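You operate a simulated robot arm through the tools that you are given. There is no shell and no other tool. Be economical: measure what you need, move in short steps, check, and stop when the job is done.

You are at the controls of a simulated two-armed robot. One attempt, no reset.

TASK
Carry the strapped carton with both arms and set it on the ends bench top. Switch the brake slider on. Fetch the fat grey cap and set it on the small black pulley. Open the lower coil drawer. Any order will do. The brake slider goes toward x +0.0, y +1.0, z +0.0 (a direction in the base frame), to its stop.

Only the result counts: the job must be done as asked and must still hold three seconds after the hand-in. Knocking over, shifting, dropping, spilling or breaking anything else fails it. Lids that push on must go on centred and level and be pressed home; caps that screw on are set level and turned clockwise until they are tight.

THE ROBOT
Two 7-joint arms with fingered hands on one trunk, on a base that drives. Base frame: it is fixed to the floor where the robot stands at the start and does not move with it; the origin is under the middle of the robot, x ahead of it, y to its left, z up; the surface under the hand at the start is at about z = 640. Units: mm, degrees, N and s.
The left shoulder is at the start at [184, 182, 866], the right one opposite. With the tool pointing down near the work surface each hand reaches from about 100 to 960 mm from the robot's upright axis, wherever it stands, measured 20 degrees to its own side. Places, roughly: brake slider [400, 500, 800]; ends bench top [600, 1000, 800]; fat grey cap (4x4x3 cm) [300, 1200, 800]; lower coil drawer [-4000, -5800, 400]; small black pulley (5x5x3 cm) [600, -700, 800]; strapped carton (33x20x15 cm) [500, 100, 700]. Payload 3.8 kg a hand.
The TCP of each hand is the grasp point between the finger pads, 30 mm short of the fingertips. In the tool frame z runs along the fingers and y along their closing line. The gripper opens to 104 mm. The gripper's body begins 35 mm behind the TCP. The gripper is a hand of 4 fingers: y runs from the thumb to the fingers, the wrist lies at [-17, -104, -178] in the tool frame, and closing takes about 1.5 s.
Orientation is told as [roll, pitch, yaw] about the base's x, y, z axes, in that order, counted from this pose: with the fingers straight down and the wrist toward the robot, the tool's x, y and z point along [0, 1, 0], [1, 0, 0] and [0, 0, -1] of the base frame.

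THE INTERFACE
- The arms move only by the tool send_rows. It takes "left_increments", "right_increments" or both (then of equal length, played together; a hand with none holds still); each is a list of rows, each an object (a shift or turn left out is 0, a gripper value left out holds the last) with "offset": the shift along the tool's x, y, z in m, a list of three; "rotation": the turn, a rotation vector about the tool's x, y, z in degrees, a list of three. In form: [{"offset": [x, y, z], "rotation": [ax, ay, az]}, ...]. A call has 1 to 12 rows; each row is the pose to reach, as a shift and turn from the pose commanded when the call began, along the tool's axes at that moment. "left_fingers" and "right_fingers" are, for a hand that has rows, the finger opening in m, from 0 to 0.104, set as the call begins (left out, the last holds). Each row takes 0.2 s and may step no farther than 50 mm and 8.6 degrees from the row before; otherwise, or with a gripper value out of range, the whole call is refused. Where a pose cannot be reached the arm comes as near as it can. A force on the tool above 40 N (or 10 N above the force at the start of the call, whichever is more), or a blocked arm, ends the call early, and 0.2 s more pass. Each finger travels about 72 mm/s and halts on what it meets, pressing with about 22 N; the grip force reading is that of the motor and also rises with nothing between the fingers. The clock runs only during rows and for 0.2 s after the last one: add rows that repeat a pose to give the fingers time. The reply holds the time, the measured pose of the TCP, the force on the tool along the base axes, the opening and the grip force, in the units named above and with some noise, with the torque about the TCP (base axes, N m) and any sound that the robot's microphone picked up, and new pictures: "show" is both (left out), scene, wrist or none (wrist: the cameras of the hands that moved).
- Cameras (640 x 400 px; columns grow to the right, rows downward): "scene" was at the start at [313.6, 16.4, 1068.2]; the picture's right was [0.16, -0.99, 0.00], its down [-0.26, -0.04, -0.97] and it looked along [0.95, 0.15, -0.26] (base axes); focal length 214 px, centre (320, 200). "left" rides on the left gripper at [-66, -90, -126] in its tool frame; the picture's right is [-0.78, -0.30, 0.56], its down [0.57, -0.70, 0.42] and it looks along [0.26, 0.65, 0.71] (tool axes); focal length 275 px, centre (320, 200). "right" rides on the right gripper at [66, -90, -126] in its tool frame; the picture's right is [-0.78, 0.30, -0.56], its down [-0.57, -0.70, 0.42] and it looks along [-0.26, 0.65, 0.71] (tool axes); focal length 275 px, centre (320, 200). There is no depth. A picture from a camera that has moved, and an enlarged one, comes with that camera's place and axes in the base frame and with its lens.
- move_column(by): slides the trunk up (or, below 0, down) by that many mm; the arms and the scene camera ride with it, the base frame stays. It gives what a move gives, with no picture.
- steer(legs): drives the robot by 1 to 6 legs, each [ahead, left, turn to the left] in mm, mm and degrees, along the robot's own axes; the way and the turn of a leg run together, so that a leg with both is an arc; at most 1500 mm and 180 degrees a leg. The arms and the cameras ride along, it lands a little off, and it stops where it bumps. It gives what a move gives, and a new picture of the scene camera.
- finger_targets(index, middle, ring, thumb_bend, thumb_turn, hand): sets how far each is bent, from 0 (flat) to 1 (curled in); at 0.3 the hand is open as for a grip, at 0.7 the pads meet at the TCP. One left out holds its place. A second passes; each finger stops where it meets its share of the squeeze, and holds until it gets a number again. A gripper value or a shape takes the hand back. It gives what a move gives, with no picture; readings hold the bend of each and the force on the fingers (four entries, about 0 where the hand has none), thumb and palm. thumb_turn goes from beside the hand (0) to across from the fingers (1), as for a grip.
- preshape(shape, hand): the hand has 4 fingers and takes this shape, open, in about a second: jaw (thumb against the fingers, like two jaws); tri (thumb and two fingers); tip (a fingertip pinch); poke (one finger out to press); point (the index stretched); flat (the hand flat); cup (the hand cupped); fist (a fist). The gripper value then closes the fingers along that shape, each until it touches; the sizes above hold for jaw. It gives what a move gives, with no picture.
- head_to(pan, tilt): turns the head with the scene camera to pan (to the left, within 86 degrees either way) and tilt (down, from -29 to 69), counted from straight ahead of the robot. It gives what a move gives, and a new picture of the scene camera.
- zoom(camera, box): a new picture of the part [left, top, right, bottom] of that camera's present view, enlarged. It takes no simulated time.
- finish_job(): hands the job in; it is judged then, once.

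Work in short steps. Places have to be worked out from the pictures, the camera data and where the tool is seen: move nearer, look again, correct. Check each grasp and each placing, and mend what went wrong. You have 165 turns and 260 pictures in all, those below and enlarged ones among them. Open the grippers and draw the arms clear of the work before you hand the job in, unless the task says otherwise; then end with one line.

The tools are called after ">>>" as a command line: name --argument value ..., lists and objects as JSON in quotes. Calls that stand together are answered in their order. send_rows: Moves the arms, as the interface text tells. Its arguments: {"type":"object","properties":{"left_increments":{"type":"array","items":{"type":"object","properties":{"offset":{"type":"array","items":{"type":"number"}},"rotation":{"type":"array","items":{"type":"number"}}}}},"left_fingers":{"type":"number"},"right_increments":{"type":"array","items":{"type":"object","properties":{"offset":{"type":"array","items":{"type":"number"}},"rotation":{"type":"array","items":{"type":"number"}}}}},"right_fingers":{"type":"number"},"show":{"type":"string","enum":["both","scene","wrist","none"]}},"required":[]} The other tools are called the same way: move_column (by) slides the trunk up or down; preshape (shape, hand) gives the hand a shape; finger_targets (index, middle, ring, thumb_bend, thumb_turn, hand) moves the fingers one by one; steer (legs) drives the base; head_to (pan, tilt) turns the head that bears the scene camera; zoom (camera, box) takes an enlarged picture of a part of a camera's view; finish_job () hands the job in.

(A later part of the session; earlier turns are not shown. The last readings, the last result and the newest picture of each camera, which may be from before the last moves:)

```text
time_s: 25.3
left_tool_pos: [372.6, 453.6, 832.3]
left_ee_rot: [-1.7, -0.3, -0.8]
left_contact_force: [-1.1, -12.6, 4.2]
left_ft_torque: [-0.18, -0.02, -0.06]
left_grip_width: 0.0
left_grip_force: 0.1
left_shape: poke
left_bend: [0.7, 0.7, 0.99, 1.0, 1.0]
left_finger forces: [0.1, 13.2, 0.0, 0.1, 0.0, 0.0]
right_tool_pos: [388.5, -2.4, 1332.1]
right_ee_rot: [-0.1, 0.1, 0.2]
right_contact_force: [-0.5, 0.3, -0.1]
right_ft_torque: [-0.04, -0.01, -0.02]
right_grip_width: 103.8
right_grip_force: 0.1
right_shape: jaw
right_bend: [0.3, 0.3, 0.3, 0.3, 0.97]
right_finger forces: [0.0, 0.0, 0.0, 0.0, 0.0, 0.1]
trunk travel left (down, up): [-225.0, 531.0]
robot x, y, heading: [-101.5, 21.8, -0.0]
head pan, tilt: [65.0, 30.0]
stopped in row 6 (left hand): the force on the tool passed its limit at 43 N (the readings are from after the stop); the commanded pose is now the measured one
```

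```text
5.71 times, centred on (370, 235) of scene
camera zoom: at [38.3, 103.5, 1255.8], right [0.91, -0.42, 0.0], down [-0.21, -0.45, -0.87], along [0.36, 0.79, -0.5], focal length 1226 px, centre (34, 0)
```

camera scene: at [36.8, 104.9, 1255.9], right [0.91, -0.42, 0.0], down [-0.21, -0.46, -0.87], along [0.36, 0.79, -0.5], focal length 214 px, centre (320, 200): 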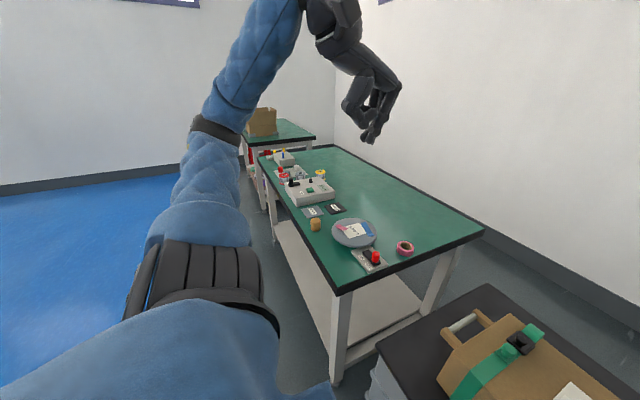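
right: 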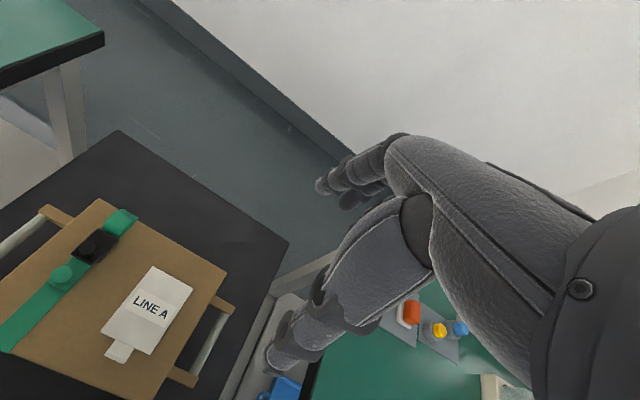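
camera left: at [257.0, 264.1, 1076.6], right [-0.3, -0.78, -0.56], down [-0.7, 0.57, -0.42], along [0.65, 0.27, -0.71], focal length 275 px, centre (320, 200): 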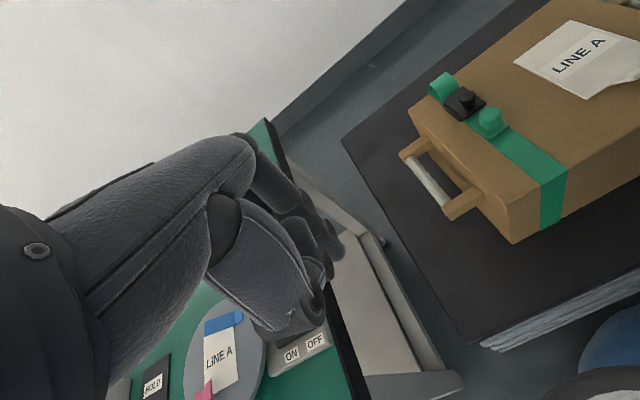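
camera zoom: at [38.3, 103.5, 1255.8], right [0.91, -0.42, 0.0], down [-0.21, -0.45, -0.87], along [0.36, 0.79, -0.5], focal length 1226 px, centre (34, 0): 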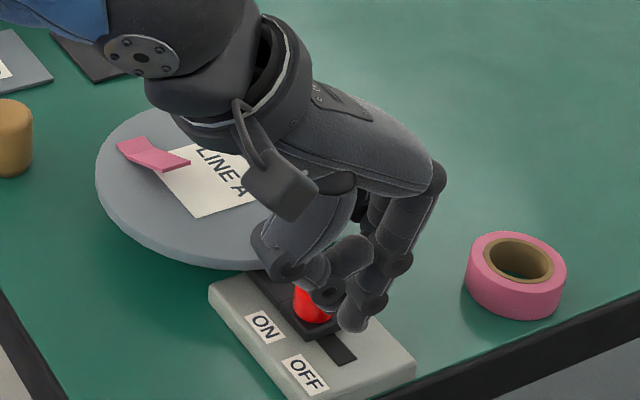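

Same stopping point at 43 N, so the slider is at its stop. I'll retreat, lift, and return the left hand to jaw.

>>> send_rows --left_increments '[{"offset": [-0.03, 0, -0.005], "rotation": [0, 1.7, -0.8]}, {"offset": [-0.05, 0, -0.03], "rotation": [0, 1.7, -0.8]}, {"offset": [-0.055, 0, -0.075], "rotation": [0, 1.7, -0.8]}, {"offset": [-0.06, 0, -0.12], "rotation": [0, 1.7, -0.8]}, {"offset": [-0.06, 0, -0.165], "rotation": [0, 1.7, -0.8]}, {"offset": [-0.06, 0.0, -0.21], "rotation": [0, 1.7, -0.8]}, {"offset": [-0.06, 0.04, -0.23], "rotation": [0, 1.7, -0.8]}, {"offset": [-0.06, 0.08, -0.25], "rotation": [0, 1.7, -0.8]}]' --show "none"

>>> preshape --shape "jaw" --hand "left"

>>> head_to --pan 0 --tilt 50

```text
time_s: 27.1
left_tool_pos: [452.0, 400.7, 1083.0]
left_ee_rot: [0.6, 0.0, 0.4]
left_contact_force: [0.0, 0.3, -0.3]
left_ft_torque: [0.0, -0.01, 0.01]
left_grip_width: 0.0
left_grip_force: 0.0
left_shape: poke
left_bend: [0.7, 0.7, 0.99, 1.0, 1.0]
left_finger forces: [0.1, 0.0, 0.0, 0.1, 0.0, 0.1]
right_tool_pos: [389.8, -2.2, 1332.8]
right_ee_rot: [-0.1, 0.2, 0.2]
right_contact_force: [0.4, 0.6, 0.4]
right_ft_torque: [0.01, -0.01, 0.0]
right_grip_width: 103.9
right_grip_force: 0.1
right_shape: jaw
right_bend: [0.3, 0.3, 0.3, 0.3, 0.97]
right_finger forces: [0.1, 0.0, 0.0, 0.0, 0.0, 0.1]
trunk travel left (down, up): [-225.0, 531.0]
robot x, y, heading: [-101.8, 18.3, 0.5]
head pan, tilt: [65.0, 30.0]
```

```text
time_s: 28.0
left_tool_pos: [451.6, 400.6, 1082.2]
left_ee_rot: [0.5, 0.0, 0.3]
left_contact_force: [0.5, -0.1, 0.0]
left_ft_torque: [-0.01, -0.03, 0.0]
left_grip_width: 104.0
left_grip_force: 0.1
left_shape: jaw
left_bend: [0.3, 0.3, 0.3, 0.3, 0.97]
left_finger forces: [0.1, 0.0, 0.1, 0.0, 0.1, 0.0]
right_tool_pos: [390.0, -3.3, 1332.2]
right_ee_rot: [0.0, 0.1, 0.2]
right_contact_force: [0.6, -0.1, 0.5]
right_ft_torque: [0.0, 0.05, -0.01]
right_grip_width: 103.9
right_grip_force: 0.1
right_shape: jaw
right_bend: [0.3, 0.3, 0.3, 0.3, 0.97]
right_finger forces: [0.0, 0.0, 0.1, 0.0, 0.0, 0.0]
trunk travel left (down, up): [-225.0, 531.0]
robot x, y, heading: [-103.9, 16.0, 0.1]
head pan, tilt: [65.0, 30.0]
```

```text
time_s: 29.4
left_tool_pos: [450.2, 401.1, 1082.5]
left_ee_rot: [0.4, 0.0, 0.2]
left_contact_force: [0.1, -0.1, -0.1]
left_ft_torque: [0.0, -0.01, 0.02]
left_grip_width: 104.0
left_grip_force: 0.0
left_shape: jaw
left_bend: [0.3, 0.3, 0.3, 0.3, 0.97]
left_finger forces: [0.0, 0.0, 0.1, 0.1, 0.1, 0.1]
right_tool_pos: [391.3, -3.3, 1332.3]
right_ee_rot: [0.0, 0.1, 0.2]
right_contact_force: [0.3, 0.8, -0.3]
right_ft_torque: [-0.01, -0.02, 0.0]
right_grip_width: 104.0
right_grip_force: 0.0
right_shape: jaw
right_bend: [0.3, 0.3, 0.3, 0.3, 0.97]
right_finger forces: [0.1, 0.0, 0.0, 0.1, 0.1, 0.0]
trunk travel left (down, up): [-225.0, 531.0]
robot x, y, heading: [-103.1, 14.8, 0.3]
head pan, tilt: [0.0, 50.0]
camera scene: at [78.0, 21.8, 1226.2], right [0.01, -1.0, 0.0], down [-0.77, 0.0, -0.64], along [0.64, 0.0, -0.77], focal length 214 px, centre (320, 200)
```

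scene: 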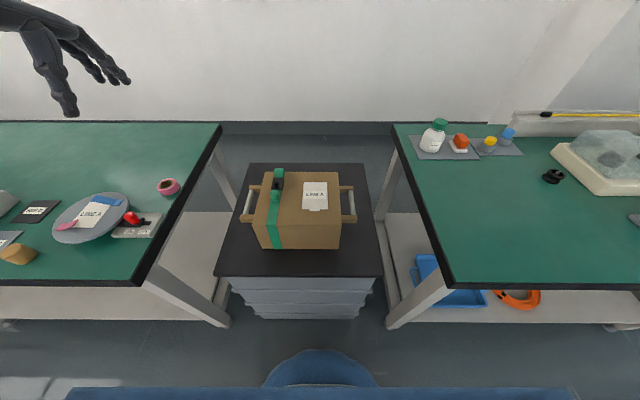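

I now have a good overview. I'll zoom on the carton to locate the handle bars.

>>> zoom --camera "scene" --box '[210, 155, 390, 268]'

>>> zoom --camera "left" --box '[320, 100, 640, 300]'

>>> zoom --camera "right" --box '[0, 100, 320, 300]'

```text
3.54 times, centred on (300, 212) of scene
camera zoom: at [78.0, 21.8, 1226.2], right [0.01, -1.0, 0.0], down [-0.77, 0.0, -0.64], along [0.64, 0.0, -0.77], focal length 759 px, centre (391, 159)
```

zoom: 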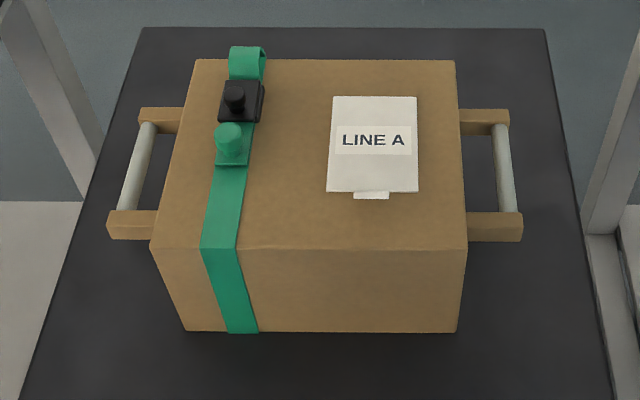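

```text
2.00 times, centred on (480, 200) of left
camera zoom: at [359.8, 334.2, 1207.2], right [-0.29, -0.77, -0.56], down [-0.7, 0.57, -0.42], along [0.65, 0.27, -0.71], focal length 551 px, centre (0, 200)
```

zoom: 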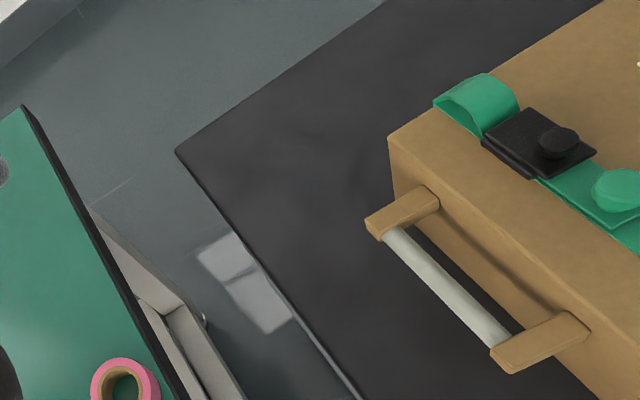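

```text
2.00 times, centred on (160, 200) of right
camera zoom: at [299.1, 62.5, 1457.3], right [0.3, -0.77, 0.56], down [-0.7, -0.58, -0.42], along [0.65, -0.26, -0.72], focal length 551 px, centre (640, 200)
```

zoom: 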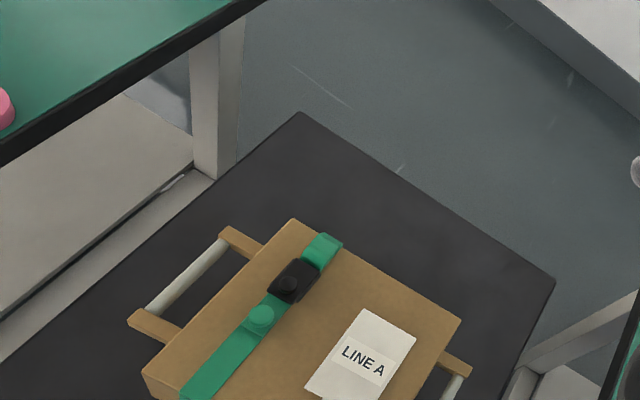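

Triangulated handle bars, about 15 mm thick and running along x: the left one is centred at (477,233,734) and the right at (479,−73,734). I'll turn both hands so they close along y with wrists outward, staying above the carton.

>>> send_rows --left_increments '[{"offset": [-0.013, 0.002, 0.007], "rotation": [0, 0, 8.2]}, {"offset": [-0.026, 0.005, 0.014], "rotation": [0, 0, 16.4]}, {"offset": [-0.039, 0.007, 0.021], "rotation": [0, 0, 24.6]}, {"offset": [-0.052, 0.01, 0.028], "rotation": [0, 0, 32.8]}, {"offset": [-0.065, 0.012, 0.035], "rotation": [0, 0, 41]}, {"offset": [-0.078, 0.015, 0.042], "rotation": [0, 0, 49.2]}, {"offset": [-0.091, 0.017, 0.049], "rotation": [0, 0, 57.4]}, {"offset": [-0.104, 0.02, 0.056], "rotation": [0, 0, 65.6]}, {"offset": [-0.117, 0.022, 0.063], "rotation": [0, 0, 73.8]}, {"offset": [-0.128, 0.025, 0.07], "rotation": [0, 0, 82]}, {"offset": [-0.14, 0.027, 0.08], "rotation": [0, 0, 90]}, {"offset": [-0.14, 0.027, 0.08], "rotation": [0, 0, 90]}]' --right_increments '[{"offset": [-0.009, 0.008, 0.03], "rotation": [0, 0, -8.2]}, {"offset": [-0.018, 0.016, 0.06], "rotation": [0, 0, -16.4]}, {"offset": [-0.027, 0.024, 0.09], "rotation": [0, 0, -24.6]}, {"offset": [-0.036, 0.032, 0.12], "rotation": [0, 0, -32.8]}, {"offset": [-0.045, 0.04, 0.15], "rotation": [0, 0, -41]}, {"offset": [-0.054, 0.048, 0.18], "rotation": [0, 0, -49.2]}, {"offset": [-0.063, 0.056, 0.21], "rotation": [0, 0, -57.4]}, {"offset": [-0.072, 0.064, 0.24], "rotation": [0, 0, -65.6]}, {"offset": [-0.081, 0.072, 0.27], "rotation": [0, 0, -73.8]}, {"offset": [-0.087, 0.08, 0.3], "rotation": [0, 0, -82]}, {"offset": [-0.092, 0.088, 0.332], "rotation": [0, 0, -90]}, {"offset": [-0.092, 0.088, 0.332], "rotation": [0, 0, -90]}]' --left_fingers 0.06 --right_fingers 0.06

```text
time_s: 32.0
left_tool_pos: [481.4, 261.3, 1001.0]
left_ee_rot: [0.2, 0.5, -89.8]
left_contact_force: [-0.2, 0.7, -0.7]
left_ft_torque: [-0.03, 0.0, 0.03]
left_grip_width: 60.5
left_grip_force: 0.1
left_shape: jaw
left_bend: [0.73, 0.41, 0.38, 0.64, 0.99]
left_finger forces: [0.0, 0.0, 0.1, 0.1, 0.0, 0.1]
right_tool_pos: [279.2, -67.0, 1047.2]
right_ee_rot: [0.3, 0.5, 85.0]
right_contact_force: [-0.5, 0.9, -0.4]
right_ft_torque: [-0.03, -0.05, -0.01]
right_grip_width: 60.1
right_grip_force: 0.1
right_shape: jaw
right_bend: [0.73, 0.41, 0.38, 0.65, 0.99]
right_finger forces: [0.1, 0.0, 0.0, 0.0, 0.0, 0.1]
right hand out of reach, approached as far as the arm can: row 7, 8, 9, 10, 11, 12
trunk travel left (down, up): [-225.0, 531.0]
robot x, y, heading: [-102.1, 15.2, 0.3]
head pan, tilt: [0.0, 50.0]
camera scene: at [77.8, 21.7, 1226.3], right [0.0, -1.0, 0.0], down [-0.77, 0.0, -0.64], along [0.64, 0.0, -0.77], focal length 214 px, centre (320, 200)
camera right: at [204.9, -149.6, 1174.5], right [0.8, 0.23, 0.55], down [0.51, -0.75, -0.42], along [0.31, 0.62, -0.72], focal length 275 px, centre (320, 200)
camera left: at [412.4, 351.0, 1127.4], right [-0.78, 0.3, -0.56], down [0.57, 0.71, -0.42], along [0.27, -0.64, -0.72], focal length 275 px, centre (320, 200)
```

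scene: 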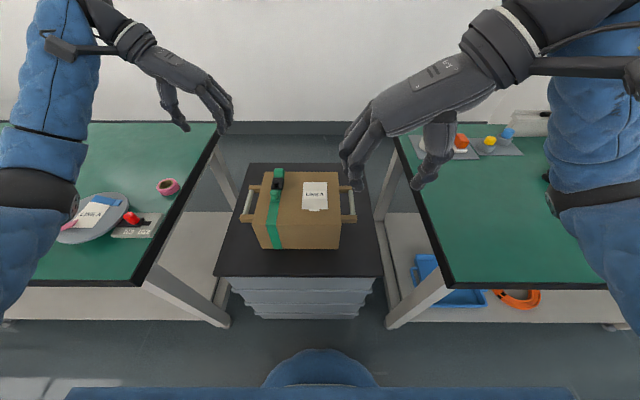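
right: 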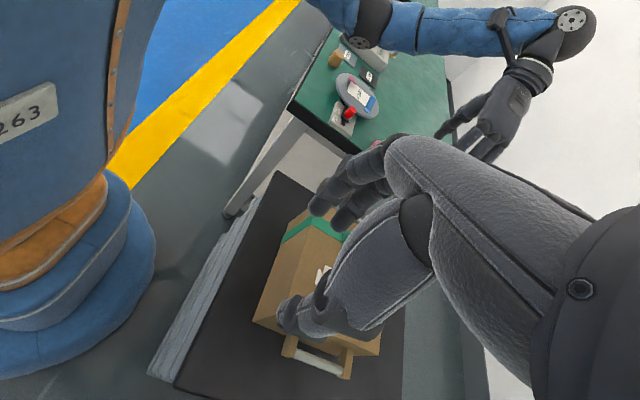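
left: 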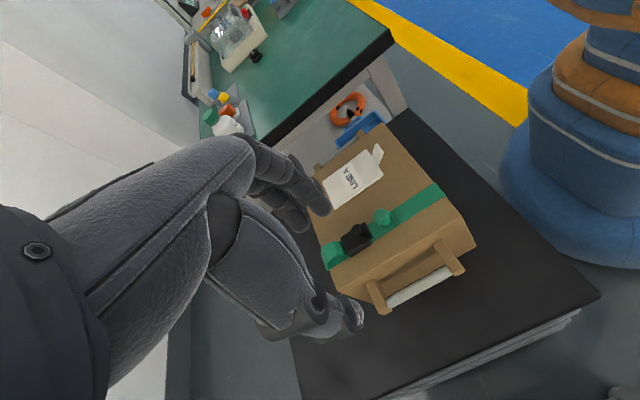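

Left hand is good. The right got partly stuck, so I'll step it from here toward its pose over the right bar.

>>> send_rows --right_increments '[{"offset": [-0.03, -0.002, 0.0], "rotation": [0, 0, -1]}, {"offset": [-0.06, -0.004, 0.0], "rotation": [0, 0, -2]}, {"offset": [-0.09, -0.005, 0.0], "rotation": [0, 0, -3]}, {"offset": [-0.12, -0.007, 0.01], "rotation": [0, 0, -4]}, {"offset": [-0.15, -0.008, 0.02], "rotation": [0, 0, -5]}, {"offset": [-0.18, -0.009, 0.03], "rotation": [0, 0, -5]}, {"offset": [-0.202, -0.01, 0.047], "rotation": [0, 0, -5]}, {"offset": [-0.202, -0.01, 0.047], "rotation": [0, 0, -5]}]' --show "scene"

```text
time_s: 33.8
left_tool_pos: [481.0, 262.8, 1000.1]
left_ee_rot: [0.0, 0.4, -89.6]
left_contact_force: [-0.6, -0.5, 0.5]
left_ft_torque: [0.01, 0.02, -0.02]
left_grip_width: 60.5
left_grip_force: 0.0
left_shape: jaw
left_bend: [0.73, 0.41, 0.38, 0.64, 0.99]
left_finger forces: [0.0, 0.1, 0.0, 0.0, 0.0, 0.1]
right_tool_pos: [268.7, -80.2, 1068.1]
right_ee_rot: [0.5, 0.5, 89.8]
right_contact_force: [0.1, -0.1, -0.3]
right_ft_torque: [-0.03, 0.01, -0.02]
right_grip_width: 59.9
right_grip_force: 0.0
right_shape: jaw
right_bend: [0.73, 0.41, 0.38, 0.65, 0.99]
right_finger forces: [0.0, 0.0, 0.0, 0.1, 0.0, 0.0]
right hand out of reach, approached as far as the arm can: row 1, 2, 3, 4, 5, 6, 7, 8
trunk travel left (down, up): [-225.0, 531.0]
robot x, y, heading: [-108.0, 17.5, 0.4]
head pan, tilt: [0.0, 50.0]
camera scene: at [78.1, 21.7, 1226.1], right [0.01, -1.0, 0.0], down [-0.77, 0.0, -0.64], along [0.64, 0.0, -0.77], focal length 214 px, centre (320, 200)
```

scene: 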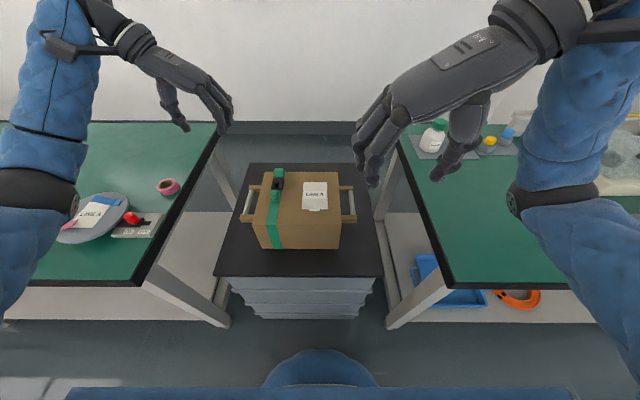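

The right arm is stuck in a poor elbow configuration. I'll unwind its yaw while moving it out to the mirror of the left hand's start.

>>> send_rows --right_increments '[{"offset": [-0.01, -0.02, -0.003], "rotation": [0, 0, 8.2]}, {"offset": [-0.02, -0.04, -0.006], "rotation": [0, 0, 16.4]}, {"offset": [-0.03, -0.06, -0.009], "rotation": [0, 0, 24.6]}, {"offset": [-0.04, -0.08, -0.012], "rotation": [0, 0, 32.8]}, {"offset": [-0.05, -0.1, -0.015], "rotation": [0, 0, 41]}, {"offset": [-0.06, -0.12, -0.018], "rotation": [0, 0, 49.2]}, {"offset": [-0.07, -0.14, -0.021], "rotation": [0, 0, 57.4]}, {"offset": [-0.08, -0.16, -0.024], "rotation": [0, 0, 65.6]}, {"offset": [-0.09, -0.18, -0.027], "rotation": [0, 0, 73.8]}, {"offset": [-0.1, -0.2, -0.03], "rotation": [0, 0, 82]}, {"offset": [-0.12, -0.22, -0.03], "rotation": [0, 0, 90]}, {"offset": [-0.12, -0.22, -0.03], "rotation": [0, 0, 90]}]' --show "scene"

```text
time_s: 36.4
left_tool_pos: [479.9, 262.6, 1000.3]
left_ee_rot: [0.1, 0.5, -89.7]
left_contact_force: [1.2, -0.2, -0.2]
left_ft_torque: [-0.03, -0.03, -0.01]
left_grip_width: 60.4
left_grip_force: 0.1
left_shape: jaw
left_bend: [0.73, 0.41, 0.38, 0.64, 0.99]
left_finger forces: [0.0, 0.0, 0.0, 0.0, 0.0, 0.0]
right_tool_pos: [387.5, -305.0, 1101.7]
right_ee_rot: [-0.6, 0.5, -0.2]
right_contact_force: [0.4, -0.3, 0.4]
right_ft_torque: [-0.01, 0.01, -0.02]
right_grip_width: 60.0
right_grip_force: 0.1
right_shape: jaw
right_bend: [0.73, 0.41, 0.38, 0.65, 0.99]
right_finger forces: [0.0, 0.0, 0.0, 0.1, 0.1, 0.1]
trunk travel left (down, up): [-225.0, 531.0]
robot x, y, heading: [-104.6, 22.0, 0.2]
head pan, tilt: [0.0, 50.0]
camera scene: at [77.9, 21.6, 1226.2], right [0.0, -1.0, 0.0], down [-0.77, 0.0, -0.64], along [0.64, 0.0, -0.77], focal length 214 px, centre (320, 200)
```

scene: 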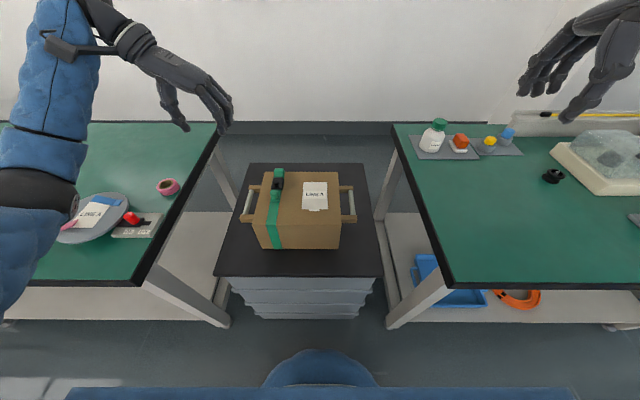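

It unwound cleanly. I'll rotate it −90° about tool z while moving in over the right handle.

>>> send_rows --right_increments '[{"offset": [0.0, 0.03, 0.005], "rotation": [0, 0, -8.2]}, {"offset": [0.01, 0.06, 0.01], "rotation": [0, 0, -16.4]}, {"offset": [0.025, 0.085, 0.018], "rotation": [0, 0, -24.6]}, {"offset": [0.045, 0.092, 0.026], "rotation": [0, 0, -32.8]}, {"offset": [0.065, 0.092, 0.035], "rotation": [0, 0, -41]}, {"offset": [0.085, 0.092, 0.044], "rotation": [0, 0, -49.2]}, {"offset": [0.105, 0.092, 0.053], "rotation": [0, 0, -57.4]}, {"offset": [0.125, 0.092, 0.062], "rotation": [0, 0, -65.6]}, {"offset": [0.145, 0.092, 0.071], "rotation": [0, 0, -73.8]}, {"offset": [0.165, 0.092, 0.085], "rotation": [0, 0, -82]}, {"offset": [0.19, 0.092, 0.1], "rotation": [0, 0, -90]}, {"offset": [0.19, 0.092, 0.1], "rotation": [0, 0, -90]}]' --show "scene"

```text
time_s: 39.0
left_tool_pos: [480.0, 261.9, 1000.3]
left_ee_rot: [-0.1, 0.4, -89.8]
left_contact_force: [-0.4, 0.8, 0.4]
left_ft_torque: [0.0, -0.01, 0.0]
left_grip_width: 60.3
left_grip_force: 0.1
left_shape: jaw
left_bend: [0.73, 0.41, 0.38, 0.64, 0.99]
left_finger forces: [0.0, 0.0, 0.0, 0.0, 0.1, 0.0]
right_tool_pos: [280.7, -105.3, 1065.8]
right_ee_rot: [2.4, 0.3, 85.2]
right_contact_force: [-0.9, -0.3, -0.7]
right_ft_torque: [0.0, 0.0, 0.02]
right_grip_width: 60.0
right_grip_force: 0.0
right_shape: jaw
right_bend: [0.73, 0.41, 0.38, 0.65, 0.99]
right_finger forces: [0.0, 0.0, 0.0, 0.0, 0.1, 0.1]
right hand out of reach, approached as far as the arm can: row 5, 6, 7, 8, 9, 10, 11, 12
trunk travel left (down, up): [-225.0, 531.0]
robot x, y, heading: [-103.7, 16.4, 0.2]
head pan, tilt: [0.0, 50.0]
camera scene: at [78.3, 21.5, 1226.0], right [0.0, -1.0, 0.0], down [-0.77, 0.0, -0.64], along [0.64, 0.0, -0.77], focal length 214 px, centre (320, 200)
```

scene: 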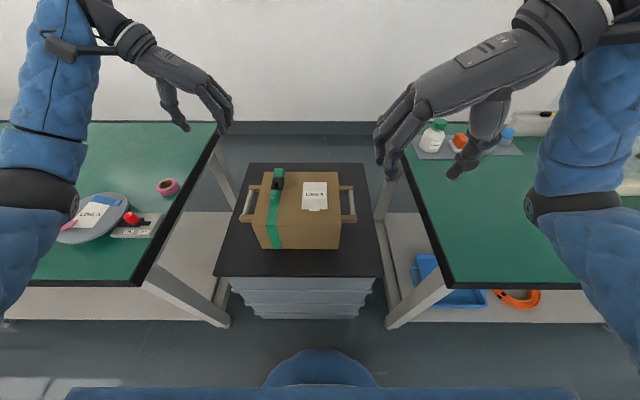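

Same sticking point. I'll mirror the left hand's start exactly, at about (450,−367,1082), and try again from there.

>>> send_rows --right_increments '[{"offset": [-0.0, -0.02, -0.001], "rotation": [0, 0, 7.8]}, {"offset": [-0.0, -0.04, -0.003], "rotation": [0, 0, 15.6]}, {"offset": [-0.01, -0.065, -0.005], "rotation": [0, 0, 23.4]}, {"offset": [-0.02, -0.09, -0.006], "rotation": [0, 0, 31.2]}, {"offset": [-0.04, -0.115, -0.007], "rotation": [0, 0, 39]}, {"offset": [-0.06, -0.14, -0.009], "rotation": [0, 0, 46.8]}, {"offset": [-0.085, -0.165, -0.01], "rotation": [0, 0, 54.6]}, {"offset": [-0.11, -0.19, -0.012], "rotation": [0, 0, 62.4]}, {"offset": [-0.14, -0.215, -0.013], "rotation": [0, 0, 70.2]}, {"offset": [-0.165, -0.235, -0.015], "rotation": [0, 0, 78]}, {"offset": [-0.192, -0.246, -0.016], "rotation": [0, 0, 85]}, {"offset": [-0.192, -0.246, -0.016], "rotation": [0, 0, 85]}]' --show "none"

>>> head_to --pan -30 --tilt 20

>>> head_to --pan 30 --tilt 20

```text
time_s: 41.6
left_tool_pos: [479.9, 262.2, 1001.0]
left_ee_rot: [0.1, 0.4, -89.7]
left_contact_force: [-0.2, 0.4, -0.1]
left_ft_torque: [0.01, 0.02, 0.01]
left_grip_width: 60.4
left_grip_force: 0.0
left_shape: jaw
left_bend: [0.73, 0.41, 0.38, 0.64, 0.99]
left_finger forces: [0.1, 0.0, 0.0, 0.0, 0.1, 0.0]
right_tool_pos: [451.8, -357.2, 1073.9]
right_ee_rot: [-0.1, 2.3, 0.0]
right_contact_force: [-0.5, -0.9, 0.2]
right_ft_torque: [0.02, -0.03, 0.02]
right_grip_width: 59.9
right_grip_force: 0.1
right_shape: jaw
right_bend: [0.73, 0.41, 0.38, 0.65, 0.99]
right_finger forces: [0.1, 0.0, 0.1, 0.1, 0.0, 0.0]
trunk travel left (down, up): [-225.0, 531.0]
robot x, y, heading: [-101.3, 17.8, 0.3]
head pan, tilt: [0.0, 50.0]
```

```text
time_s: 42.5
left_tool_pos: [480.4, 262.2, 1001.2]
left_ee_rot: [0.0, 0.5, -89.7]
left_contact_force: [-0.4, 0.2, -0.6]
left_ft_torque: [0.01, -0.02, 0.0]
left_grip_width: 60.3
left_grip_force: 0.2
left_shape: jaw
left_bend: [0.73, 0.41, 0.38, 0.64, 0.99]
left_finger forces: [0.0, 0.1, 0.0, 0.1, 0.0, 0.0]
right_tool_pos: [450.9, -355.5, 1071.7]
right_ee_rot: [-0.1, 2.5, 0.2]
right_contact_force: [0.9, 0.1, -0.5]
right_ft_torque: [-0.01, -0.01, 0.01]
right_grip_width: 59.9
right_grip_force: 0.1
right_shape: jaw
right_bend: [0.73, 0.41, 0.38, 0.65, 0.99]
right_finger forces: [0.1, 0.0, 0.0, 0.1, 0.0, 0.0]
trunk travel left (down, up): [-225.0, 531.0]
robot x, y, heading: [-105.2, 17.8, 0.1]
head pan, tilt: [-30.0, 20.0]
camera scene: at [82.0, -24.9, 1271.6], right [-0.49, -0.87, 0.0], down [-0.3, 0.17, -0.94], along [0.82, -0.47, -0.34], focal length 214 px, centre (320, 200)
```

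scene: 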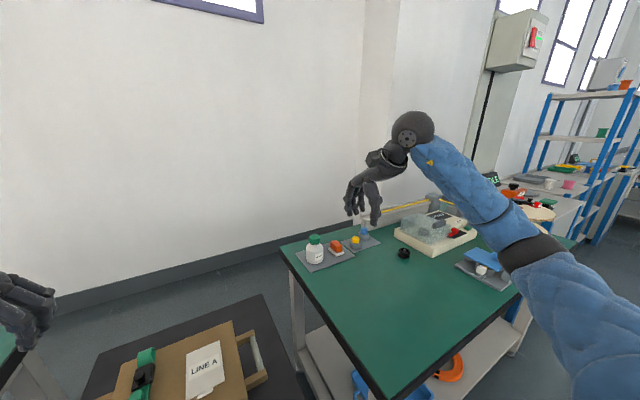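

```text
time_s: 43.8
left_tool_pos: [478.7, 262.2, 1001.1]
left_ee_rot: [0.0, 0.5, -89.6]
left_contact_force: [1.0, 0.6, 0.0]
left_ft_torque: [-0.04, 0.01, -0.02]
left_grip_width: 60.5
left_grip_force: 0.2
left_shape: jaw
left_bend: [0.73, 0.41, 0.38, 0.64, 0.99]
left_finger forces: [0.1, 0.0, 0.0, 0.0, 0.0, 0.1]
right_tool_pos: [451.9, -356.0, 1072.0]
right_ee_rot: [-0.1, 2.4, 0.1]
right_contact_force: [0.8, -0.3, -0.3]
right_ft_torque: [0.03, -0.02, 0.01]
right_grip_width: 60.0
right_grip_force: 0.0
right_shape: jaw
right_bend: [0.73, 0.41, 0.38, 0.65, 0.99]
right_finger forces: [0.0, 0.0, 0.0, 0.0, 0.0, 0.0]
trunk travel left (down, up): [-225.0, 531.0]
robot x, y, heading: [-101.5, 20.1, 0.0]
head pan, tilt: [30.0, 20.0]
camera scene: at [81.5, 68.1, 1271.7], right [0.5, -0.86, 0.0], down [-0.3, -0.17, -0.94], along [0.81, 0.47, -0.34], focal length 214 px, centre (320, 200)
```

scene: 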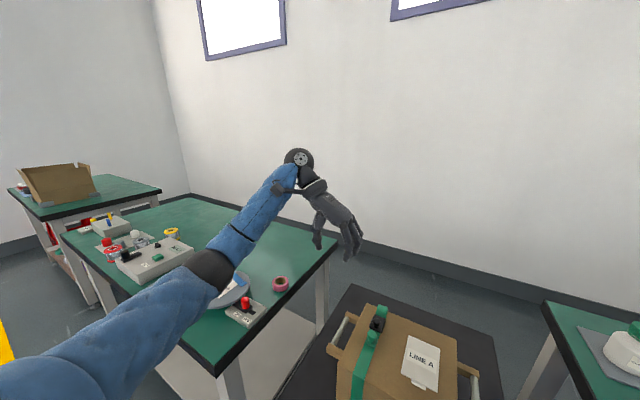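

Now I'll play the exact mirror of the left hand's successful motion.

>>> send_rows --right_increments '[{"offset": [0.013, 0.002, 0.007], "rotation": [-2, 0, -8]}, {"offset": [0.026, 0.005, 0.014], "rotation": [-2, 0, -16.4]}, {"offset": [0.039, 0.007, 0.021], "rotation": [-2, 0, -24.6]}, {"offset": [0.052, 0.01, 0.028], "rotation": [-2, 0, -32.8]}, {"offset": [0.065, 0.012, 0.035], "rotation": [-2, 0, -41]}, {"offset": [0.078, 0.015, 0.042], "rotation": [-2, 0, -49.2]}, {"offset": [0.091, 0.017, 0.049], "rotation": [-2, 0, -57.4]}, {"offset": [0.104, 0.02, 0.056], "rotation": [-2, 0, -65.6]}, {"offset": [0.117, 0.022, 0.063], "rotation": [-2, 0, -73.8]}, {"offset": [0.128, 0.025, 0.07], "rotation": [-2, 0, -82]}, {"offset": [0.14, 0.027, 0.08], "rotation": [-2, 0, -90]}, {"offset": [0.14, 0.027, 0.08], "rotation": [-2, 0, -90]}]' --show "none"

>>> head_to --pan 0 --tilt 45

```text
time_s: 46.4
left_tool_pos: [481.8, 262.9, 999.9]
left_ee_rot: [0.0, 0.4, -89.7]
left_contact_force: [-0.4, -0.1, 0.0]
left_ft_torque: [-0.01, -0.02, 0.01]
left_grip_width: 60.2
left_grip_force: 0.2
left_shape: jaw
left_bend: [0.73, 0.41, 0.38, 0.64, 0.99]
left_finger forces: [0.1, 0.0, 0.0, 0.0, 0.0, 0.1]
right_tool_pos: [255.9, -117.8, 1079.8]
right_ee_rot: [1.1, -1.1, 90.1]
right_contact_force: [-0.8, 1.3, -0.5]
right_ft_torque: [-0.01, 0.0, -0.04]
right_grip_width: 59.9
right_grip_force: 0.1
right_shape: jaw
right_bend: [0.73, 0.41, 0.38, 0.65, 0.99]
right_finger forces: [0.1, 0.0, 0.0, 0.1, 0.0, 0.0]
right hand out of reach, approached as far as the arm can: row 4, 5, 6, 7, 8, 9, 10, 11, 12
trunk travel left (down, up): [-225.0, 531.0]
robot x, y, heading: [-106.2, 17.3, 0.3]
head pan, tilt: [30.0, 20.0]
```

```text
time_s: 47.4
left_tool_pos: [480.7, 262.9, 1000.0]
left_ee_rot: [0.0, 0.5, -89.7]
left_contact_force: [0.1, -0.8, 0.2]
left_ft_torque: [0.02, 0.0, 0.02]
left_grip_width: 60.6
left_grip_force: 0.0
left_shape: jaw
left_bend: [0.73, 0.41, 0.38, 0.64, 0.99]
left_finger forces: [0.0, 0.0, 0.1, 0.0, 0.0, 0.1]
right_tool_pos: [256.2, -117.5, 1078.7]
right_ee_rot: [1.1, -1.2, 90.0]
right_contact_force: [0.7, 0.2, -0.1]
right_ft_torque: [0.0, 0.0, -0.02]
right_grip_width: 60.4
right_grip_force: 0.0
right_shape: jaw
right_bend: [0.73, 0.41, 0.38, 0.65, 0.99]
right_finger forces: [0.0, 0.0, 0.0, 0.0, 0.1, 0.1]
trunk travel left (down, up): [-225.0, 531.0]
robot x, y, heading: [-103.7, 19.5, 0.3]
head pan, tilt: [0.0, 45.0]
camera scene: at [82.4, 21.7, 1233.1], right [0.01, -1.0, 0.0], down [-0.71, 0.0, -0.71], along [0.71, 0.0, -0.71], focal length 214 px, centre (320, 200)
```

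scene: 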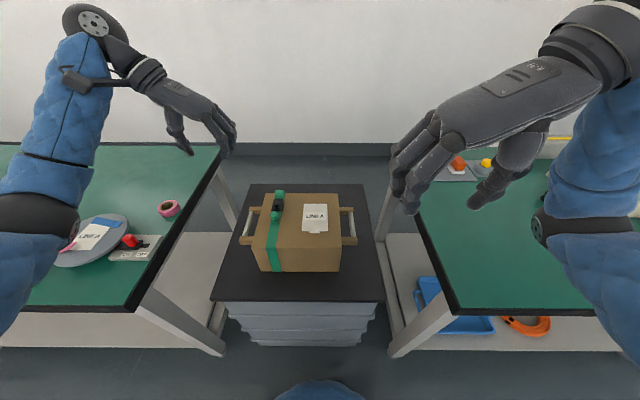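

The elbow needs to swing wide. I'll keep this yaw and move the right hand outward and forward so the forearm comes from outside.

>>> send_rows --right_increments '[{"offset": [0, -0.04, -0.0]}, {"offset": [0, -0.08, -0.0]}, {"offset": [0, -0.12, 0.0]}, {"offset": [0.0, -0.16, 0.0]}, {"offset": [0.0, -0.2, 0.0]}, {"offset": [-0.02, -0.24, 0]}, {"offset": [-0.05, -0.28, 0]}, {"offset": [-0.085, -0.3, 0]}, {"offset": [-0.12, -0.32, 0]}, {"offset": [-0.15, -0.33, 0]}, {"offset": [-0.15, -0.33, 0]}]' --show "none"

>>> head_to --pan -35 --tilt 20

```text
time_s: 49.8
left_tool_pos: [480.9, 262.3, 1000.8]
left_ee_rot: [0.0, 0.6, -89.8]
left_contact_force: [0.5, -0.1, -1.0]
left_ft_torque: [0.04, 0.01, 0.0]
left_grip_width: 60.3
left_grip_force: 0.0
left_shape: jaw
left_bend: [0.73, 0.41, 0.38, 0.64, 0.99]
left_finger forces: [0.0, 0.0, 0.0, 0.1, 0.0, 0.1]
right_tool_pos: [182.8, -234.9, 1102.7]
right_ee_rot: [1.1, -1.2, 90.0]
right_contact_force: [0.6, 0.3, 0.0]
right_ft_torque: [-0.01, -0.01, 0.02]
right_grip_width: 59.9
right_grip_force: 0.0
right_shape: jaw
right_bend: [0.73, 0.41, 0.38, 0.65, 0.99]
right_finger forces: [0.0, 0.0, 0.1, 0.0, 0.1, 0.0]
right hand out of reach, approached as far as the arm can: row 1, 2, 3, 4, 5, 6, 7, 8, 9, 10, 11
trunk travel left (down, up): [-225.0, 531.0]
robot x, y, heading: [-106.7, 19.0, 0.1]
head pan, tilt: [0.0, 45.0]
```

```text
time_s: 50.8
left_tool_pos: [479.4, 262.5, 1000.7]
left_ee_rot: [0.0, 0.4, -89.6]
left_contact_force: [0.3, 0.4, 0.1]
left_ft_torque: [0.0, -0.01, 0.04]
left_grip_width: 60.2
left_grip_force: 0.0
left_shape: jaw
left_bend: [0.73, 0.41, 0.38, 0.64, 0.99]
left_finger forces: [0.0, 0.0, 0.0, 0.0, 0.1, 0.1]
right_tool_pos: [184.2, -234.6, 1103.8]
right_ee_rot: [1.0, -1.1, 90.1]
right_contact_force: [0.0, 0.3, -0.4]
right_ft_torque: [0.03, 0.02, 0.03]
right_grip_width: 60.1
right_grip_force: 0.0
right_shape: jaw
right_bend: [0.73, 0.41, 0.38, 0.65, 0.99]
right_finger forces: [0.0, 0.0, 0.0, 0.0, 0.0, 0.1]
trunk travel left (down, up): [-225.0, 531.0]
robot x, y, heading: [-103.1, 19.4, 0.2]
head pan, tilt: [-35.0, 20.0]
camera scene: at [77.6, -31.8, 1271.7], right [-0.57, -0.82, 0.0], down [-0.28, 0.19, -0.94], along [0.77, -0.53, -0.34], focal length 214 px, centre (320, 200)
```

scene: 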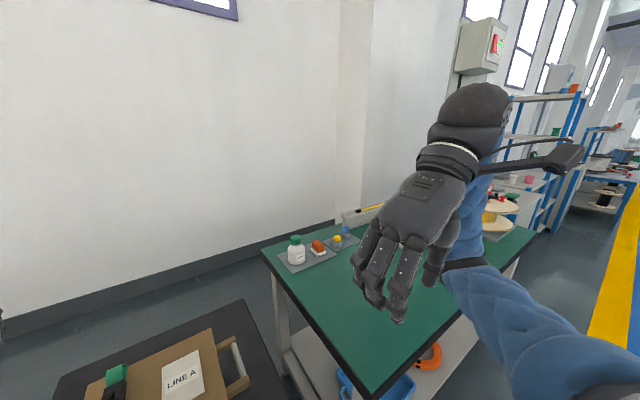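

I'll unwind the yaw again, take the right arm down low in a mirror of the left's slider pose to reset its elbow, then retry.

>>> send_rows --right_increments '[{"offset": [-0.01, -0.012, 0.0], "rotation": [0, 0, 8.2]}, {"offset": [-0.02, -0.024, 0.0], "rotation": [0, 0, 16.4]}, {"offset": [-0.03, -0.036, 0], "rotation": [0, 0, 24.6]}, {"offset": [-0.04, -0.048, 0], "rotation": [0, 0, 32.8]}, {"offset": [-0.05, -0.06, 0], "rotation": [0, 0, 41]}, {"offset": [-0.06, -0.072, 0], "rotation": [0, 0, 49.2]}, {"offset": [-0.07, -0.084, 0.0], "rotation": [0, 0, 57.4]}, {"offset": [-0.08, -0.096, 0.02], "rotation": [0, 0, 65.6]}, {"offset": [-0.09, -0.108, 0.04], "rotation": [0, 0, 73.8]}, {"offset": [-0.1, -0.12, 0.06], "rotation": [0, 0, 82]}, {"offset": [-0.116, -0.132, 0.08], "rotation": [0, 0, 90]}, {"offset": [-0.116, -0.132, 0.104], "rotation": [0, 0, 90]}]' --show "none"

>>> send_rows --right_increments '[{"offset": [0, 0.02, 0.03]}, {"offset": [0, 0.04, 0.06]}, {"offset": [0, 0.06, 0.09]}, {"offset": [0, 0.08, 0.12]}, {"offset": [0, 0.08, 0.14]}, {"offset": [0, 0.08, 0.14]}]' --show "scene"

```text
time_s: 53.4
left_tool_pos: [480.9, 262.2, 1000.7]
left_ee_rot: [0.0, 0.5, -89.7]
left_contact_force: [0.1, 0.2, 0.0]
left_ft_torque: [-0.02, 0.03, -0.02]
left_grip_width: 60.3
left_grip_force: 0.0
left_shape: jaw
left_bend: [0.73, 0.41, 0.38, 0.64, 0.99]
left_finger forces: [0.0, 0.1, 0.1, 0.0, 0.1, 0.1]
right_tool_pos: [301.7, -362.6, 987.4]
right_ee_rot: [1.1, 1.1, 0.0]
right_contact_force: [0.0, 0.1, -0.3]
right_ft_torque: [-0.03, -0.01, 0.03]
right_grip_width: 59.9
right_grip_force: 0.0
right_shape: jaw
right_bend: [0.73, 0.41, 0.38, 0.65, 0.99]
right_finger forces: [0.0, 0.0, 0.0, 0.0, 0.0, 0.1]
trunk travel left (down, up): [-225.0, 531.0]
robot x, y, heading: [-102.8, 20.0, 0.3]
head pan, tilt: [-35.0, 20.0]
```

```text
time_s: 54.8
left_tool_pos: [480.4, 262.4, 1001.3]
left_ee_rot: [0.0, 0.6, -89.7]
left_contact_force: [0.5, 0.0, -0.2]
left_ft_torque: [-0.01, 0.0, 0.03]
left_grip_width: 60.1
left_grip_force: 0.0
left_shape: jaw
left_bend: [0.73, 0.41, 0.38, 0.64, 0.99]
left_finger forces: [0.0, 0.1, 0.0, 0.0, 0.1, 0.1]
right_tool_pos: [379.5, -356.9, 847.4]
right_ee_rot: [1.1, 1.1, 0.1]
right_contact_force: [-1.0, -0.9, -0.3]
right_ft_torque: [-0.03, 0.0, 0.0]
right_grip_width: 60.2
right_grip_force: 0.0
right_shape: jaw
right_bend: [0.73, 0.41, 0.38, 0.65, 0.99]
right_finger forces: [0.1, 0.0, 0.1, 0.1, 0.0, 0.1]
trunk travel left (down, up): [-225.0, 531.0]
robot x, y, heading: [-102.7, 20.8, 0.4]
head pan, tilt: [-35.0, 20.0]
camera scene: at [77.5, -31.9, 1271.7], right [-0.57, -0.82, 0.0], down [-0.28, 0.19, -0.94], along [0.77, -0.54, -0.34], focal length 214 px, centre (320, 200)
```

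scene: 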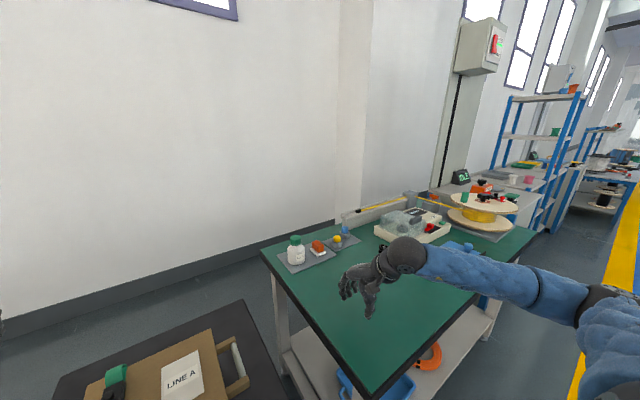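

Elbow now looks extended like the left's. I'll lift and then rotate as before.

>>> send_rows --right_increments '[{"offset": [0, 0.01, -0.03]}, {"offset": [0, 0.02, -0.07]}, {"offset": [0, 0.03, -0.11]}, {"offset": [0, 0.045, -0.15]}, {"offset": [0, 0.06, -0.19]}, {"offset": [0, 0.071, -0.225]}, {"offset": [0, 0.071, -0.225]}]' --show "none"

>>> send_rows --right_increments '[{"offset": [0.013, 0.002, 0.007], "rotation": [0, 0, -8.2]}, {"offset": [0.026, 0.005, 0.014], "rotation": [0, 0, -16.4]}, {"offset": [0.039, 0.007, 0.021], "rotation": [0, 0, -24.6]}, {"offset": [0.052, 0.01, 0.028], "rotation": [0, 0, -32.8]}, {"offset": [0.065, 0.012, 0.035], "rotation": [0, 0, -41]}, {"offset": [0.078, 0.015, 0.042], "rotation": [0, 0, -49.2]}]' --show "scene"

```text
time_s: 56.4
left_tool_pos: [481.1, 261.8, 1000.1]
left_ee_rot: [0.0, 0.6, -89.7]
left_contact_force: [0.7, 0.1, -0.7]
left_ft_torque: [-0.02, 0.0, 0.01]
left_grip_width: 60.5
left_grip_force: 0.1
left_shape: jaw
left_bend: [0.73, 0.41, 0.38, 0.64, 0.99]
left_finger forces: [0.2, 0.0, 0.1, 0.0, 0.0, 0.1]
right_tool_pos: [452.4, -361.0, 1067.6]
right_ee_rot: [1.1, 1.1, 0.2]
right_contact_force: [-0.4, -0.1, 0.3]
right_ft_torque: [-0.03, -0.02, -0.02]
right_grip_width: 60.3
right_grip_force: 0.0
right_shape: jaw
right_bend: [0.73, 0.41, 0.38, 0.65, 0.99]
right_finger forces: [0.1, 0.0, 0.0, 0.1, 0.0, 0.0]
trunk travel left (down, up): [-225.0, 531.0]
robot x, y, heading: [-108.0, 16.8, 0.4]
head pan, tilt: [-35.0, 20.0]
```

```text
time_s: 57.8
left_tool_pos: [480.8, 263.2, 999.6]
left_ee_rot: [0.0, 0.5, -89.7]
left_contact_force: [-0.6, 0.6, -1.2]
left_ft_torque: [0.01, -0.01, 0.0]
left_grip_width: 60.5
left_grip_force: 0.1
left_shape: jaw
left_bend: [0.73, 0.41, 0.38, 0.64, 0.99]
left_finger forces: [0.0, 0.1, 0.0, 0.1, 0.1, 0.1]
right_tool_pos: [452.9, -288.7, 1064.7]
right_ee_rot: [2.2, -4.1, 31.4]
right_contact_force: [-0.6, 0.0, -0.7]
right_ft_torque: [-0.03, -0.01, -0.03]
right_grip_width: 59.9
right_grip_force: 0.0
right_shape: jaw
right_bend: [0.73, 0.41, 0.38, 0.65, 0.99]
right_finger forces: [0.0, 0.0, 0.0, 0.0, 0.1, 0.1]
right hand out of reach, approached as far as the arm can: row 4, 5, 6
trunk travel left (down, up): [-225.0, 531.0]
robot x, y, heading: [-104.4, 20.3, 0.3]
head pan, tilt: [-35.0, 20.0]
camera scene: at [78.4, -30.5, 1271.6], right [-0.57, -0.82, 0.0], down [-0.28, 0.19, -0.94], along [0.77, -0.54, -0.34], focal length 214 px, centre (320, 200)
```

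scene: 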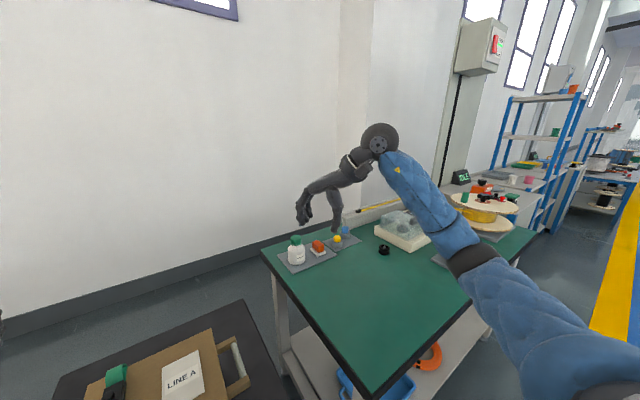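

The right arm won't pass about 31° at this spot. I'll test the opposite yaw, where the wrist sits over the carton side and the orientation matches the left hand's.

>>> send_rows --right_increments '[{"offset": [0, 0, 0], "rotation": [0, 0, 8.2]}, {"offset": [0, 0, 0], "rotation": [0, 0, 16.4]}, {"offset": [0, 0, 0], "rotation": [0, 0, 24.6]}, {"offset": [0, 0, 0], "rotation": [0, 0, 32.8]}, {"offset": [0, 0, 0], "rotation": [0, 0, 41]}, {"offset": [0, 0, 0], "rotation": [0, 0, 49.2]}, {"offset": [0, 0, 0], "rotation": [0, 0, 57.4]}, {"offset": [0, 0, 0], "rotation": [0, 0, 65.6]}, {"offset": [0, 0, 0], "rotation": [0, 0, 73.8]}, {"offset": [0, 0, 0], "rotation": [0, 0, 82]}, {"offset": [0, 0, 0], "rotation": [0, 0, 90]}, {"offset": [0, 0, 0], "rotation": [0, 0, 98]}]' --show "none"

>>> send_rows --right_increments '[{"offset": [0, 0, 0], "rotation": [0, 0, 8.2]}, {"offset": [0, 0, 0], "rotation": [0, 0, 16.4]}, {"offset": [0, 0, 0], "rotation": [0, 0, 24]}, {"offset": [0, 0, 0], "rotation": [0, 0, 24]}]' --show "scene"

```text
time_s: 60.4
left_tool_pos: [481.2, 263.0, 1000.8]
left_ee_rot: [0.0, 0.5, -89.7]
left_contact_force: [-0.3, 0.6, -0.6]
left_ft_torque: [0.02, -0.02, 0.01]
left_grip_width: 60.3
left_grip_force: 0.1
left_shape: jaw
left_bend: [0.73, 0.41, 0.38, 0.64, 0.99]
left_finger forces: [0.0, 0.1, 0.0, 0.1, 0.1, 0.0]
right_tool_pos: [451.4, -290.4, 1065.1]
right_ee_rot: [3.9, 2.9, -66.7]
right_contact_force: [0.0, -0.5, -0.1]
right_ft_torque: [0.01, 0.03, 0.01]
right_grip_width: 60.2
right_grip_force: 0.1
right_shape: jaw
right_bend: [0.73, 0.41, 0.38, 0.65, 0.99]
right_finger forces: [0.0, 0.0, 0.0, 0.1, 0.0, 0.1]
trunk travel left (down, up): [-225.0, 531.0]
robot x, y, heading: [-104.1, 19.5, 0.4]
head pan, tilt: [-35.0, 20.0]
```

```text
time_s: 61.4
left_tool_pos: [480.2, 260.9, 1000.9]
left_ee_rot: [0.1, 0.5, -89.6]
left_contact_force: [-0.3, -1.2, 0.1]
left_ft_torque: [0.01, 0.01, 0.01]
left_grip_width: 60.2
left_grip_force: 0.1
left_shape: jaw
left_bend: [0.73, 0.41, 0.38, 0.64, 0.99]
left_finger forces: [0.0, 0.1, 0.1, 0.1, 0.0, 0.0]
right_tool_pos: [452.0, -289.0, 1064.4]
right_ee_rot: [2.4, 4.2, -90.7]
right_contact_force: [0.6, 0.1, -0.7]
right_ft_torque: [0.0, 0.01, -0.01]
right_grip_width: 59.9
right_grip_force: 0.1
right_shape: jaw
right_bend: [0.73, 0.41, 0.38, 0.65, 0.99]
right_finger forces: [0.1, 0.0, 0.0, 0.0, 0.0, 0.0]
trunk travel left (down, up): [-225.0, 531.0]
robot x, y, heading: [-107.3, 20.9, 0.2]
head pan, tilt: [-35.0, 20.0]
camera scene: at [77.5, -32.0, 1271.7], right [-0.57, -0.82, 0.0], down [-0.28, 0.19, -0.94], along [0.77, -0.54, -0.34], focal length 214 px, centre (320, 200)
```

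scene: 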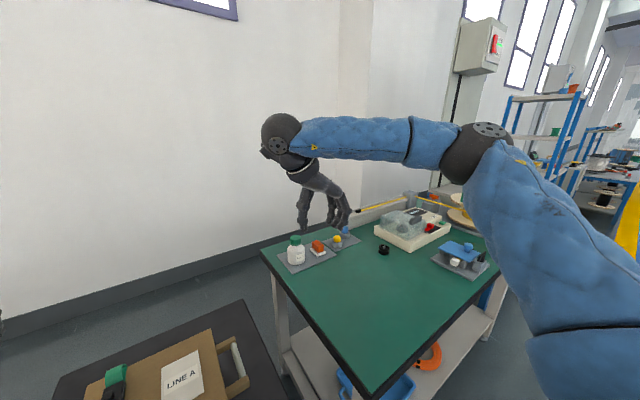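

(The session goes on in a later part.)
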